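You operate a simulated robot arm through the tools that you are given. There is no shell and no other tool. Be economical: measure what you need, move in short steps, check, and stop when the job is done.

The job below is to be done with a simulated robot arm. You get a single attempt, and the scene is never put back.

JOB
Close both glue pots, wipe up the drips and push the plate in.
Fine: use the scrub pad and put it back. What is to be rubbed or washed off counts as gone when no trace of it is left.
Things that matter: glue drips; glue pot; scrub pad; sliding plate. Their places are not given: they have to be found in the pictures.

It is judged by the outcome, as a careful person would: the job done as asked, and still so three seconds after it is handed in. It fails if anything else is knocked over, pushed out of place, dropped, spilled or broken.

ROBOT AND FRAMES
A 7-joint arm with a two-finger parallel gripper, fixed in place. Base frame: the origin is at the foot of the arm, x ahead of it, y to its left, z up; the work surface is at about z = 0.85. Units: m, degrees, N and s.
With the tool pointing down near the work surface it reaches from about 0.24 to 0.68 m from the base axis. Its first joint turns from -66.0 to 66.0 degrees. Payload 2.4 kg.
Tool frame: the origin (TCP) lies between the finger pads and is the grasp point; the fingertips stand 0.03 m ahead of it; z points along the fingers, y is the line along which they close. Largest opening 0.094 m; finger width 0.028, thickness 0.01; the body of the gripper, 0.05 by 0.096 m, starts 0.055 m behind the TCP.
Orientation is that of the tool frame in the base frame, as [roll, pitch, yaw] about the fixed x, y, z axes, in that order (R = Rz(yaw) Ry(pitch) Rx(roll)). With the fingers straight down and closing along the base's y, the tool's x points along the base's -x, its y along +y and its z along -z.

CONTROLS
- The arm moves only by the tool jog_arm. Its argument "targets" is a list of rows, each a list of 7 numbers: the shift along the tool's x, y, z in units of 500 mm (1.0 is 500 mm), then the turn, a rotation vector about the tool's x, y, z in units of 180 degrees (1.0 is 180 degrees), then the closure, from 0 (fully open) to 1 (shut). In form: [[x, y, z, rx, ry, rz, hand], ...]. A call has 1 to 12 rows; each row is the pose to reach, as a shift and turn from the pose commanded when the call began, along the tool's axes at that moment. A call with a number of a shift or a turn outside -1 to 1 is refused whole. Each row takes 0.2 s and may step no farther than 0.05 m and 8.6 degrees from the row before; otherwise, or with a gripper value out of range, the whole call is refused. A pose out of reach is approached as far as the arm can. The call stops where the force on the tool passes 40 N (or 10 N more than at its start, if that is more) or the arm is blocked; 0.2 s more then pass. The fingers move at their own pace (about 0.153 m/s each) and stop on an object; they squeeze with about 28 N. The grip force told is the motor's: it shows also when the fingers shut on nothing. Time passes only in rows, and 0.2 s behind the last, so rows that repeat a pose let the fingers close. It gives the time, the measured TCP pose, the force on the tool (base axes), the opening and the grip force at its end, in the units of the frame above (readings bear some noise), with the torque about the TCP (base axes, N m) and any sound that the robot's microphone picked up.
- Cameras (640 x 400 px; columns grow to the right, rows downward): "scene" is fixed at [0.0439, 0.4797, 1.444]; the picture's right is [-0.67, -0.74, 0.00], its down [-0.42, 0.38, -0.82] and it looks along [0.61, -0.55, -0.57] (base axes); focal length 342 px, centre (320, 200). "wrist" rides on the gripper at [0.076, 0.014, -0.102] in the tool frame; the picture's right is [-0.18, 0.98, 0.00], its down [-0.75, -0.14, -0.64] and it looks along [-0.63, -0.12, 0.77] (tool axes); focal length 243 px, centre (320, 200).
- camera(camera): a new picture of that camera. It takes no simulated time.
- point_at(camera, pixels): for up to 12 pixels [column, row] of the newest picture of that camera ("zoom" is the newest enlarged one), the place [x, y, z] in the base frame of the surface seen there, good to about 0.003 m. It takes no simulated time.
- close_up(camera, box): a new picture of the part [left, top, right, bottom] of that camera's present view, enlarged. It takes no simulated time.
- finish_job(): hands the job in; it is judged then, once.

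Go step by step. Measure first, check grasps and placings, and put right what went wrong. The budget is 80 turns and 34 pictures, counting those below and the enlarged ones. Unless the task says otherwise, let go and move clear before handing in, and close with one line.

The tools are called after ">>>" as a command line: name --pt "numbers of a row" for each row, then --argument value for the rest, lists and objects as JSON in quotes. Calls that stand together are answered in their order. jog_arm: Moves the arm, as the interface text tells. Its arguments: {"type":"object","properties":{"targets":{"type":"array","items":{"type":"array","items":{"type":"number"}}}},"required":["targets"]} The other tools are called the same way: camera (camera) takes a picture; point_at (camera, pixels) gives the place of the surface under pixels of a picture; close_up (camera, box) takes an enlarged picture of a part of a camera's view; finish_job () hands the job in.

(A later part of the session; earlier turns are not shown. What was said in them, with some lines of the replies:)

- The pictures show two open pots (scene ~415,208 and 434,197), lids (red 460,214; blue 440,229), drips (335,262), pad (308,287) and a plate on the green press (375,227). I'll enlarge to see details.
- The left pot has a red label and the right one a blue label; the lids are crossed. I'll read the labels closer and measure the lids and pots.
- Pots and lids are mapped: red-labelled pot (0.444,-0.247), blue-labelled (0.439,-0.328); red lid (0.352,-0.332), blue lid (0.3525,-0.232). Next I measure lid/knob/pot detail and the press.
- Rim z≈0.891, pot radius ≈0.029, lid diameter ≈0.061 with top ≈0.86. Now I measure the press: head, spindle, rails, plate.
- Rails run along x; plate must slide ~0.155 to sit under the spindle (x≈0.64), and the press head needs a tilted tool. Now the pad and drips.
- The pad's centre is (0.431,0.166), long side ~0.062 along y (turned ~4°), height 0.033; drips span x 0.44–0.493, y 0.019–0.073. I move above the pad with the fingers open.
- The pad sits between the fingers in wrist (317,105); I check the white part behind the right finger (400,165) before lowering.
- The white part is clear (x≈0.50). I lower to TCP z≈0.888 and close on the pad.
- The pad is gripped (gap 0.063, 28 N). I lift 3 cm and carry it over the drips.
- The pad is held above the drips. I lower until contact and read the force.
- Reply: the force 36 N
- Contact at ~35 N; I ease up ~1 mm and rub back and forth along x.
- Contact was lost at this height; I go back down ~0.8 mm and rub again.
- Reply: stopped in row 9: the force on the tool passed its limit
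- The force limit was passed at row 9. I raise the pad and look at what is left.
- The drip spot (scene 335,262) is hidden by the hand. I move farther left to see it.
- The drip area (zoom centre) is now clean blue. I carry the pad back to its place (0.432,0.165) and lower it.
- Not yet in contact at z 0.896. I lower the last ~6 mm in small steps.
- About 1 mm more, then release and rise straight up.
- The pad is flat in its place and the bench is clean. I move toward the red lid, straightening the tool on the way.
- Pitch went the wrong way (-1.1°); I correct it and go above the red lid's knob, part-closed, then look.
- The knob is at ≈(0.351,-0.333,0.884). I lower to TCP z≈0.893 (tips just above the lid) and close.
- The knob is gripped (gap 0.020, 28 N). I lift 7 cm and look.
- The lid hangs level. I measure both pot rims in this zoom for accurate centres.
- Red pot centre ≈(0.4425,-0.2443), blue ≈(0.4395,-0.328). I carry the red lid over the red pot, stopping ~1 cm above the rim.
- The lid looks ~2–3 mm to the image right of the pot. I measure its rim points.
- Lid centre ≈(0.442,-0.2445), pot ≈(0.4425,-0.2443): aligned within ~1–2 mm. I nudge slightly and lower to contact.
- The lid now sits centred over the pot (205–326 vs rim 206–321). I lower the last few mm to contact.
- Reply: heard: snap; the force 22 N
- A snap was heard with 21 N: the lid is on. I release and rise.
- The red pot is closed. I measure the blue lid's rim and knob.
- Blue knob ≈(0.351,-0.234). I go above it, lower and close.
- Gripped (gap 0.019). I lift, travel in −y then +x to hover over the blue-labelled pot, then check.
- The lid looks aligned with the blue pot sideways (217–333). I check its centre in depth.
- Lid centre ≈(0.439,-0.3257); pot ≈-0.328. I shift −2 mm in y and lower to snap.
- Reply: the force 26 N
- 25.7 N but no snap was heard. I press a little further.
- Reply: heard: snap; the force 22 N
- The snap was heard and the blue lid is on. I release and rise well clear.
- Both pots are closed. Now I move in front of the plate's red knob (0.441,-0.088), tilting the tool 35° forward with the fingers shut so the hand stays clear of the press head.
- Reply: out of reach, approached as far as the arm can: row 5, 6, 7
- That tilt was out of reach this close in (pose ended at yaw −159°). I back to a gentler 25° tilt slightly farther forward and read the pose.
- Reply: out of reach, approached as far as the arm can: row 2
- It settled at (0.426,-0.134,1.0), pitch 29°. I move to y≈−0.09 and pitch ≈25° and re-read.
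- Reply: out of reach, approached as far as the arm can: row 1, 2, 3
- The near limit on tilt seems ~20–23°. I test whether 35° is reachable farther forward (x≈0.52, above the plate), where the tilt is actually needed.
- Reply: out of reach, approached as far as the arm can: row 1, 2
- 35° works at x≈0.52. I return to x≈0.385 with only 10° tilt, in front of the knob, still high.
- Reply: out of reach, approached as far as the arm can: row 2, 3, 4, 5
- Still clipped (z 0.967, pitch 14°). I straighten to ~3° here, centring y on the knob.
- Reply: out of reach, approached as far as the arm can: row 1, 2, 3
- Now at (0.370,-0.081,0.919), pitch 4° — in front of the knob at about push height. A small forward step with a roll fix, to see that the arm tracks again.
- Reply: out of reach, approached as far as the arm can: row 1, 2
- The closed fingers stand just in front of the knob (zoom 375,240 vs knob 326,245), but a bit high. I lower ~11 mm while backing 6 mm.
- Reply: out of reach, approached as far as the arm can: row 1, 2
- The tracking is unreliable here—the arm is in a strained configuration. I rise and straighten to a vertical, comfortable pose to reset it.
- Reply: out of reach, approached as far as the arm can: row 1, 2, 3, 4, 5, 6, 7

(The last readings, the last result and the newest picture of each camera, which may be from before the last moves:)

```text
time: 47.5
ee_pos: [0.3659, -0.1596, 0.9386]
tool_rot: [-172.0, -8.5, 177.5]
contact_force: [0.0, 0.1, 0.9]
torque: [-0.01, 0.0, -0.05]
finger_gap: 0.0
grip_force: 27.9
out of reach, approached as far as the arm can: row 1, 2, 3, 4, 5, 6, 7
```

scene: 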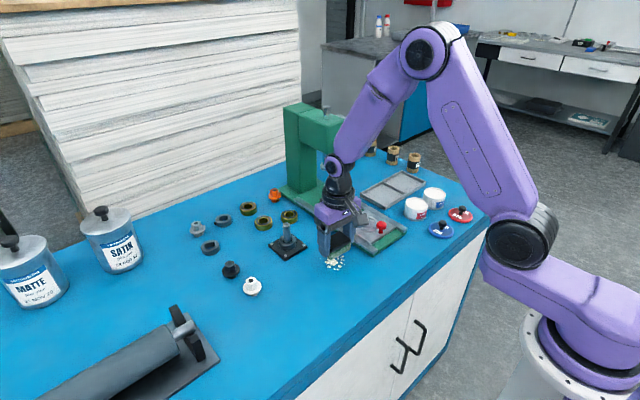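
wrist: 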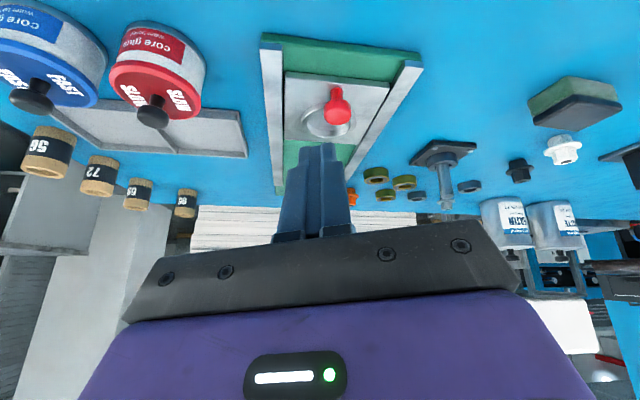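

The arm is stuck against a joint limit (z did not rise). I look at its configuration.

>>> camera --camera "scene"

```text
7 pictures are left
```

scene: 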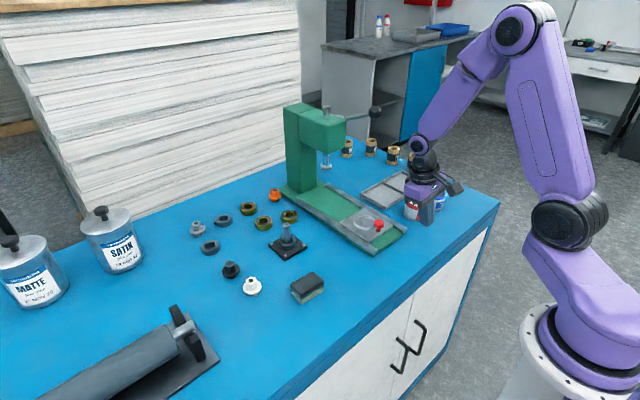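

The elbow has drifted sideways. I move forward/up in the clear lane at y≈−0.15 (x→0.5), where the arm has freedom, straightening the tool.

>>> jog_arm --pt "-0.065 0.005 -0.035 -0.01 -0.012 0 1" --pt "-0.13 0.01 -0.07 -0.022 -0.024 0 1" --pt "-0.196 0.015 -0.105 -0.033 -0.036 0 1" --pt "-0.262 0.02 -0.14 -0.044 -0.047 0 1" --pt "-0.262 0.02 -0.14 -0.044 -0.047 0 1" --pt "-0.262 0.02 -0.14 -0.044 -0.047 0 1"

```text
time: 48.9
ee_pos: [0.4714, -0.1324, 0.9368]
tool_rot: [-171.8, 1.8, 177.9]
contact_force: [-0.4, -0.7, -0.6]
torque: [0.0, 0.0, 0.0]
finger_gap: 0.0
grip_force: 27.5
out of reach, approached as far as the arm can: row 1, 2, 3, 4, 5, 6
```

The base joint is probably at its −66° limit after the tilt. Swinging the hand to +y should bring it back; I lift as I go, passing behind the red knob.

>>> jog_arm --pt "0 0.03 -0.06 -0.008 0.005 0 1" --pt "0 0.1 -0.1 -0.016 0.01 0 1" --pt "0 0.17 -0.12 -0.024 0.01 0 1" --pt "0 0.25 -0.14 -0.034 0.01 0 1" --pt "0 0.33 -0.16 -0.044 0.01 0 1" --pt "0 0.41 -0.18 -0.044 0.01 0 1" --pt "0 0.478 -0.2 -0.044 0.01 0 1" --pt "0 0.478 -0.2 -0.044 0.01 0 1" --pt "0 0.478 -0.2 -0.044 0.01 0 1"

```text
time: 50.9
ee_pos: [0.4343, 0.0427, 0.953]
tool_rot: [-171.2, 2.1, -179.5]
contact_force: [-0.1, 0.4, -0.2]
torque: [-0.01, 0.03, 0.01]
finger_gap: 0.0002
grip_force: 28.2
out of reach, approached as far as the arm can: row 1, 2, 3, 4, 5, 6, 7, 8, 9
```

Still constrained. I take the hand to the left and farther out/up (x≈0.58, y≈0.2, z≈1.1), where the elbow can open, to free the configuration.

>>> jog_arm --pt "0 0.08 -0.022 0 0 0 1" --pt "0 0.155 -0.044 0 0 0 1" --pt "0 0.23 -0.066 0 0 0 1" --pt "0 0.31 -0.09 0 0 0 1" --pt "-0.05 0.302 -0.15 -0.01 0 0 1" --pt "-0.1 0.295 -0.2 -0.02 0 0 1" --pt "-0.16 0.288 -0.24 -0.03 0 0 1" --pt "-0.22 0.281 -0.28 -0.04 0 0 1" --pt "-0.3 0.274 -0.326 -0.049 0 0 1" --pt "-0.3 0.274 -0.326 -0.049 0 0 1" --pt "-0.3 0.274 -0.326 -0.049 0 0 1"

```text
time: 53.3
ee_pos: [0.4891, 0.1384, 1.0389]
tool_rot: [-168.9, 6.0, -178.0]
contact_force: [-0.5, 1.4, -0.9]
torque: [-0.1, -0.08, 0.01]
finger_gap: 0.0
grip_force: 28.4
out of reach, approached as far as the arm can: row 3, 4, 5, 6, 7, 8, 9, 10, 11
```

The first clipped pose differed mainly by spin about the tool axis, so a spin joint is likely limiting. I try relaxing the tool's spin by ~20° while straightening it.

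>>> jog_arm --pt "0 0 0 -0.01 0.006 -0.035 1" --pt "0 0 0 -0.02 0.012 -0.07 1" --pt "0 0 0 -0.035 0.02 -0.105 1" --pt "0 0 0 -0.06 0.033 -0.12 1" --pt "0 0 0 -0.06 0.033 -0.12 1" --pt "0 0 0 -0.06 0.033 -0.12 1"

>>> camera --camera "scene"

```text
time: 54.7
ee_pos: [0.4727, 0.1325, 1.0106]
tool_rot: [-168.6, 0.9, -159.7]
contact_force: [0.4, 0.5, 0.0]
torque: [0.02, 0.01, -0.02]
finger_gap: 0.0
grip_force: 28.4
out of reach, approached as far as the arm can: row 1, 2, 3, 4, 5, 6
```

```text
6 pictures are left
```

scene: 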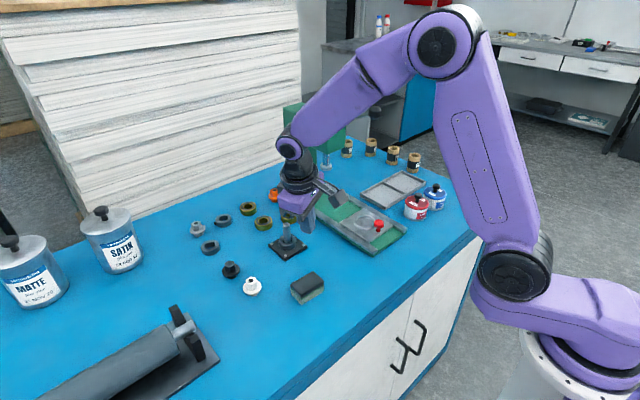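

Spin moved freely but roll stays; so the strained joint is elsewhere (likely shoulder). The forward-tilted pose was reachable earlier, so I go to it (x≈0.52, ~30° forward) to free the arm.

>>> jog_arm --pt "-0.019 -0.007 0 -0.0126 -0.032 0.022 1" --pt "-0.038 -0.014 0.0 -0.025 -0.064 0.044 1" --pt "-0.057 -0.021 0.0 -0.038 -0.096 0.066 1" --pt "-0.076 -0.028 0.0 -0.05 -0.128 0.088 1" --pt "-0.094 -0.034 0.0 -0.063 -0.16 0.11 1" --pt "-0.094 -0.034 0.0 -0.063 -0.16 0.11 1" --pt "-0.094 -0.034 0.0 -0.063 -0.16 0.11 1"

```text
time: 56.3
ee_pos: [0.5209, 0.1306, 1.0156]
tool_rot: [174.3, 30.9, -178.4]
contact_force: [-0.6, 0.4, 0.4]
torque: [0.01, 0.0, -0.03]
finger_gap: 0.0001
grip_force: 28.1
```

That pose was reached without strain. I now straighten to vertical in place at x≈0.52 and see whether it holds.

>>> jog_arm --pt "0 0 0 0.006 0.035 0 1" --pt "0 0 0 0.013 0.07 0 1" --pt "0 0 0 0.02 0.105 0 1" --pt "0 0 0 0.026 0.14 0 1" --pt "0 0 0 0.032 0.17 0 1" --pt "0 0 0 0.032 0.17 0 1"

```text
time: 57.7
ee_pos: [0.5386, 0.1197, 0.9901]
tool_rot: [-173.6, 13.7, -171.7]
contact_force: [2.5, -3.7, 0.1]
torque: [0.28, 0.18, 0.06]
finger_gap: 0.0001
grip_force: 28.0
out of reach, approached as far as the arm can: row 2, 3, 4, 5, 6
```

Vertical isn't reachable in this arm posture, but forward tilts of ~30° are — and that is what pushing needs. I go back to ~32° forward tilt at x≈0.50.

>>> jog_arm --pt "0.026 0 -0.006 -0.012 -0.034 0.012 1" --pt "0.052 0 -0.012 -0.024 -0.067 0.024 1" --pt "0.078 0 -0.018 -0.034 -0.1 0.036 1" --pt "0.078 0 -0.018 -0.034 -0.1 0.036 1" --pt "0.078 0 -0.018 -0.034 -0.1 0.036 1"

```text
time: 58.9
ee_pos: [0.5045, 0.0931, 0.9879]
tool_rot: [177.9, 32.0, 178.5]
contact_force: [-0.2, -0.6, 0.1]
torque: [0.0, 0.03, -0.01]
finger_gap: 0.0001
grip_force: 27.7
out of reach, approached as far as the arm can: row 3
```

Good control again. I move to y≈−0.09, then draw back to x≈0.42 with ~38° tilt.

>>> jog_arm --pt "0 -0.09 0 0 -0.008 0 1" --pt "0 -0.18 0 0 -0.016 0 1" --pt "0 -0.27 0 0 -0.024 0 1" --pt "0 -0.36 0 0 -0.033 0 1" --pt "0.05 -0.362 -0.03 0 -0.033 0 1" --pt "0.1 -0.364 -0.06 0 -0.033 0 1" --pt "0.144 -0.364 -0.09 0 -0.033 0 1" --pt "0.144 -0.364 -0.09 0 -0.033 0 1"

```text
time: 60.7
ee_pos: [0.4176, -0.0871, 0.9821]
tool_rot: [177.7, 37.7, 178.3]
contact_force: [0.2, -0.6, -0.2]
torque: [0.03, -0.01, 0.02]
finger_gap: 0.0
grip_force: 28.0
```

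Fully reached. I draw back to x≈0.385 and lower to TCP z≈0.91, in front of the knob.

>>> jog_arm --pt "0.0516 -0.004 -0.04 0 0 0 1" --pt "0.0516 -0.004 -0.04 0 0 0 1" --pt "0.085 -0.004 0.004 0 0 0 1" --pt "0.115 -0.004 0.042 0 0 0 1" --pt "0.139 -0.004 0.072 0 0 0 1" --pt "0.139 -0.004 0.072 0 0 0 1"

>>> close_up --camera "scene" --box '[320, 170, 440, 260]'

```text
time: 62.1
ee_pos: [0.3847, -0.0853, 0.9142]
tool_rot: [177.8, 37.8, 178.4]
contact_force: [-0.5, -0.6, -0.5]
torque: [-0.01, -0.01, -0.02]
finger_gap: 0.0001
grip_force: 27.1
```

```text
4.44 times, centred on (380, 215) of scene
```

zoom: 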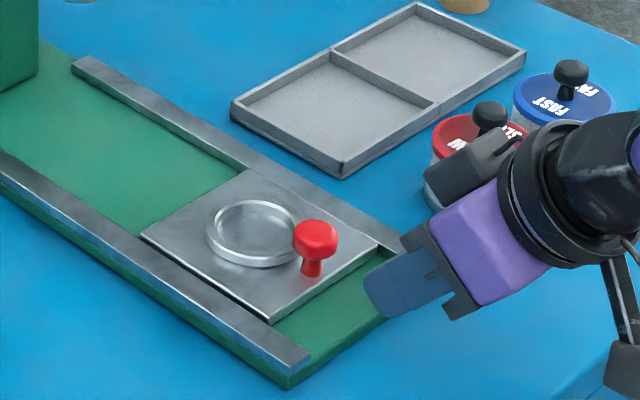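

The tilted fingers (zoom 405,285) stand in front of the knob (316,240), lane clear. I push straight along +x in small steps.

>>> jog_arm --pt "-0.032 0 0.027 0 0 0 1" --pt "-0.064 0 0.053 0 0 0 1" --pt "-0.085 0 0.07 0 0 0 1" --pt "-0.106 0 0.087 0 0 0 1" --pt "-0.127 0 0.104 0 0 0 1" --pt "-0.148 0 0.121 0 0 0 1" --pt "-0.169 0 0.137 0 0 0 1" --pt "-0.19 0 0.154 0 0 0 1" --pt "-0.21 0 0.17 0 0 0 1" --pt "-0.226 0 0.182 0 0 0 1"

>>> close_up --camera "scene" --box '[260, 90, 420, 260]'

```text
time: 64.3
ee_pos: [0.5287, -0.0852, 0.9085]
tool_rot: [177.7, 37.7, 178.3]
contact_force: [-1.0, 0.5, -0.6]
torque: [0.0, -0.02, 0.0]
finger_gap: 0.0
grip_force: 27.9
```

```text
2.35 times, centred on (340, 175) of scene
```

zoom: 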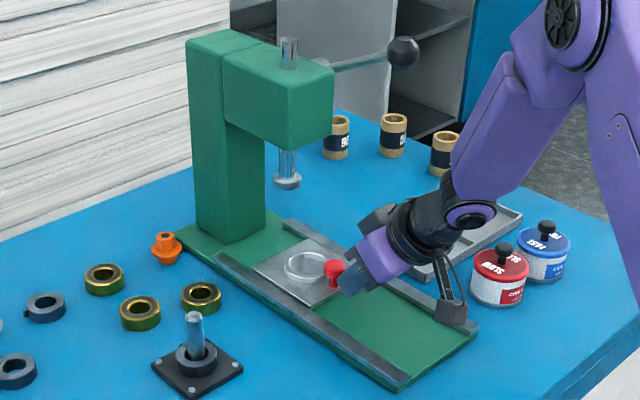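

The plate slides in with the knob at the fingertip. I continue in finer steps until it stops.

>>> jog_arm --pt "-0.0127 0 0.0096 0 0 0 1" --pt "-0.0253 0 0.0193 0 0 0 1" --pt "-0.038 0 0.029 0 0 0 1" --pt "-0.0475 0 0.0363 0 0 0 1" --pt "-0.057 0 0.0437 0 0 0 1" --pt "-0.0665 0 0.051 0 0 0 1" --pt "-0.076 0 0.0583 0 0 0 1"

```text
time: 65.8
ee_pos: [0.5706, -0.0871, 0.9068]
tool_rot: [177.6, 37.4, 178.3]
contact_force: [-19.1, 2.1, 8.9]
torque: [0.03, 0.0, 0.04]
finger_gap: 0.0001
grip_force: 28.6
stopped in row 7: the force on the tool passed its limit (the readings are from after the stop); the commanded pose is now the measured one
```

Blocked with force at TCP x≈0.571 — the plate seems to be at its stop. I back off along the tool axis and check.

>>> jog_arm --pt "0.02 0 -0.016 0 0 0 1" --pt "0.06 0 -0.06 0 0 0 1" --pt "0.1 0 -0.12 0 0 0 1" --pt "0.1 0 -0.18 0 0 0 1" --pt "0.1 0 -0.22 0 0 0 1"

>>> close_up --camera "scene" --box '[260, 90, 420, 260]'

```text
time: 67.0
ee_pos: [0.4629, -0.089, 0.9653]
tool_rot: [177.6, 37.5, 178.2]
contact_force: [0.0, 0.5, -0.4]
torque: [0.0, 0.0, -0.03]
finger_gap: 0.0
grip_force: 28.0
```

```text
2.35 times, centred on (340, 175) of scene
```

zoom: 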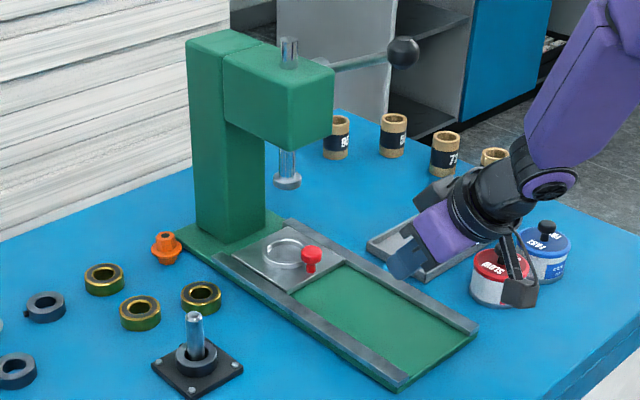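

The plate is under the spindle. I measure its edges against the column.

>>> point_at --camera "zoom" --pixels '[[278, 227], [236, 254], [292, 288], [338, 262], [311, 252], [282, 253], [262, 235], [225, 243]]'

```text
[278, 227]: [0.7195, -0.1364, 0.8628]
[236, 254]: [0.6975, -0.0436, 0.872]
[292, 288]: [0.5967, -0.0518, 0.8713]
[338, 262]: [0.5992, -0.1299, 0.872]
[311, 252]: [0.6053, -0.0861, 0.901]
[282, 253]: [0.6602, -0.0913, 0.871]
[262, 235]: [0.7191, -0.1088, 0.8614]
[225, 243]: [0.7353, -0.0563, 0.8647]
```

The plate (x 0.597–0.698) is against its stop with the ring (≈0.65) under the spindle. Both pots are closed, the drips are gone, the pad is back in place and the hand is clear, so I hand in.

>>> finish_job

```text
The job is handed in.
```

The job is handed in: both glue pots are closed with their matching lids, the drips are wiped up, the scrub pad is back in its place, and the plate is pushed in to its stop.
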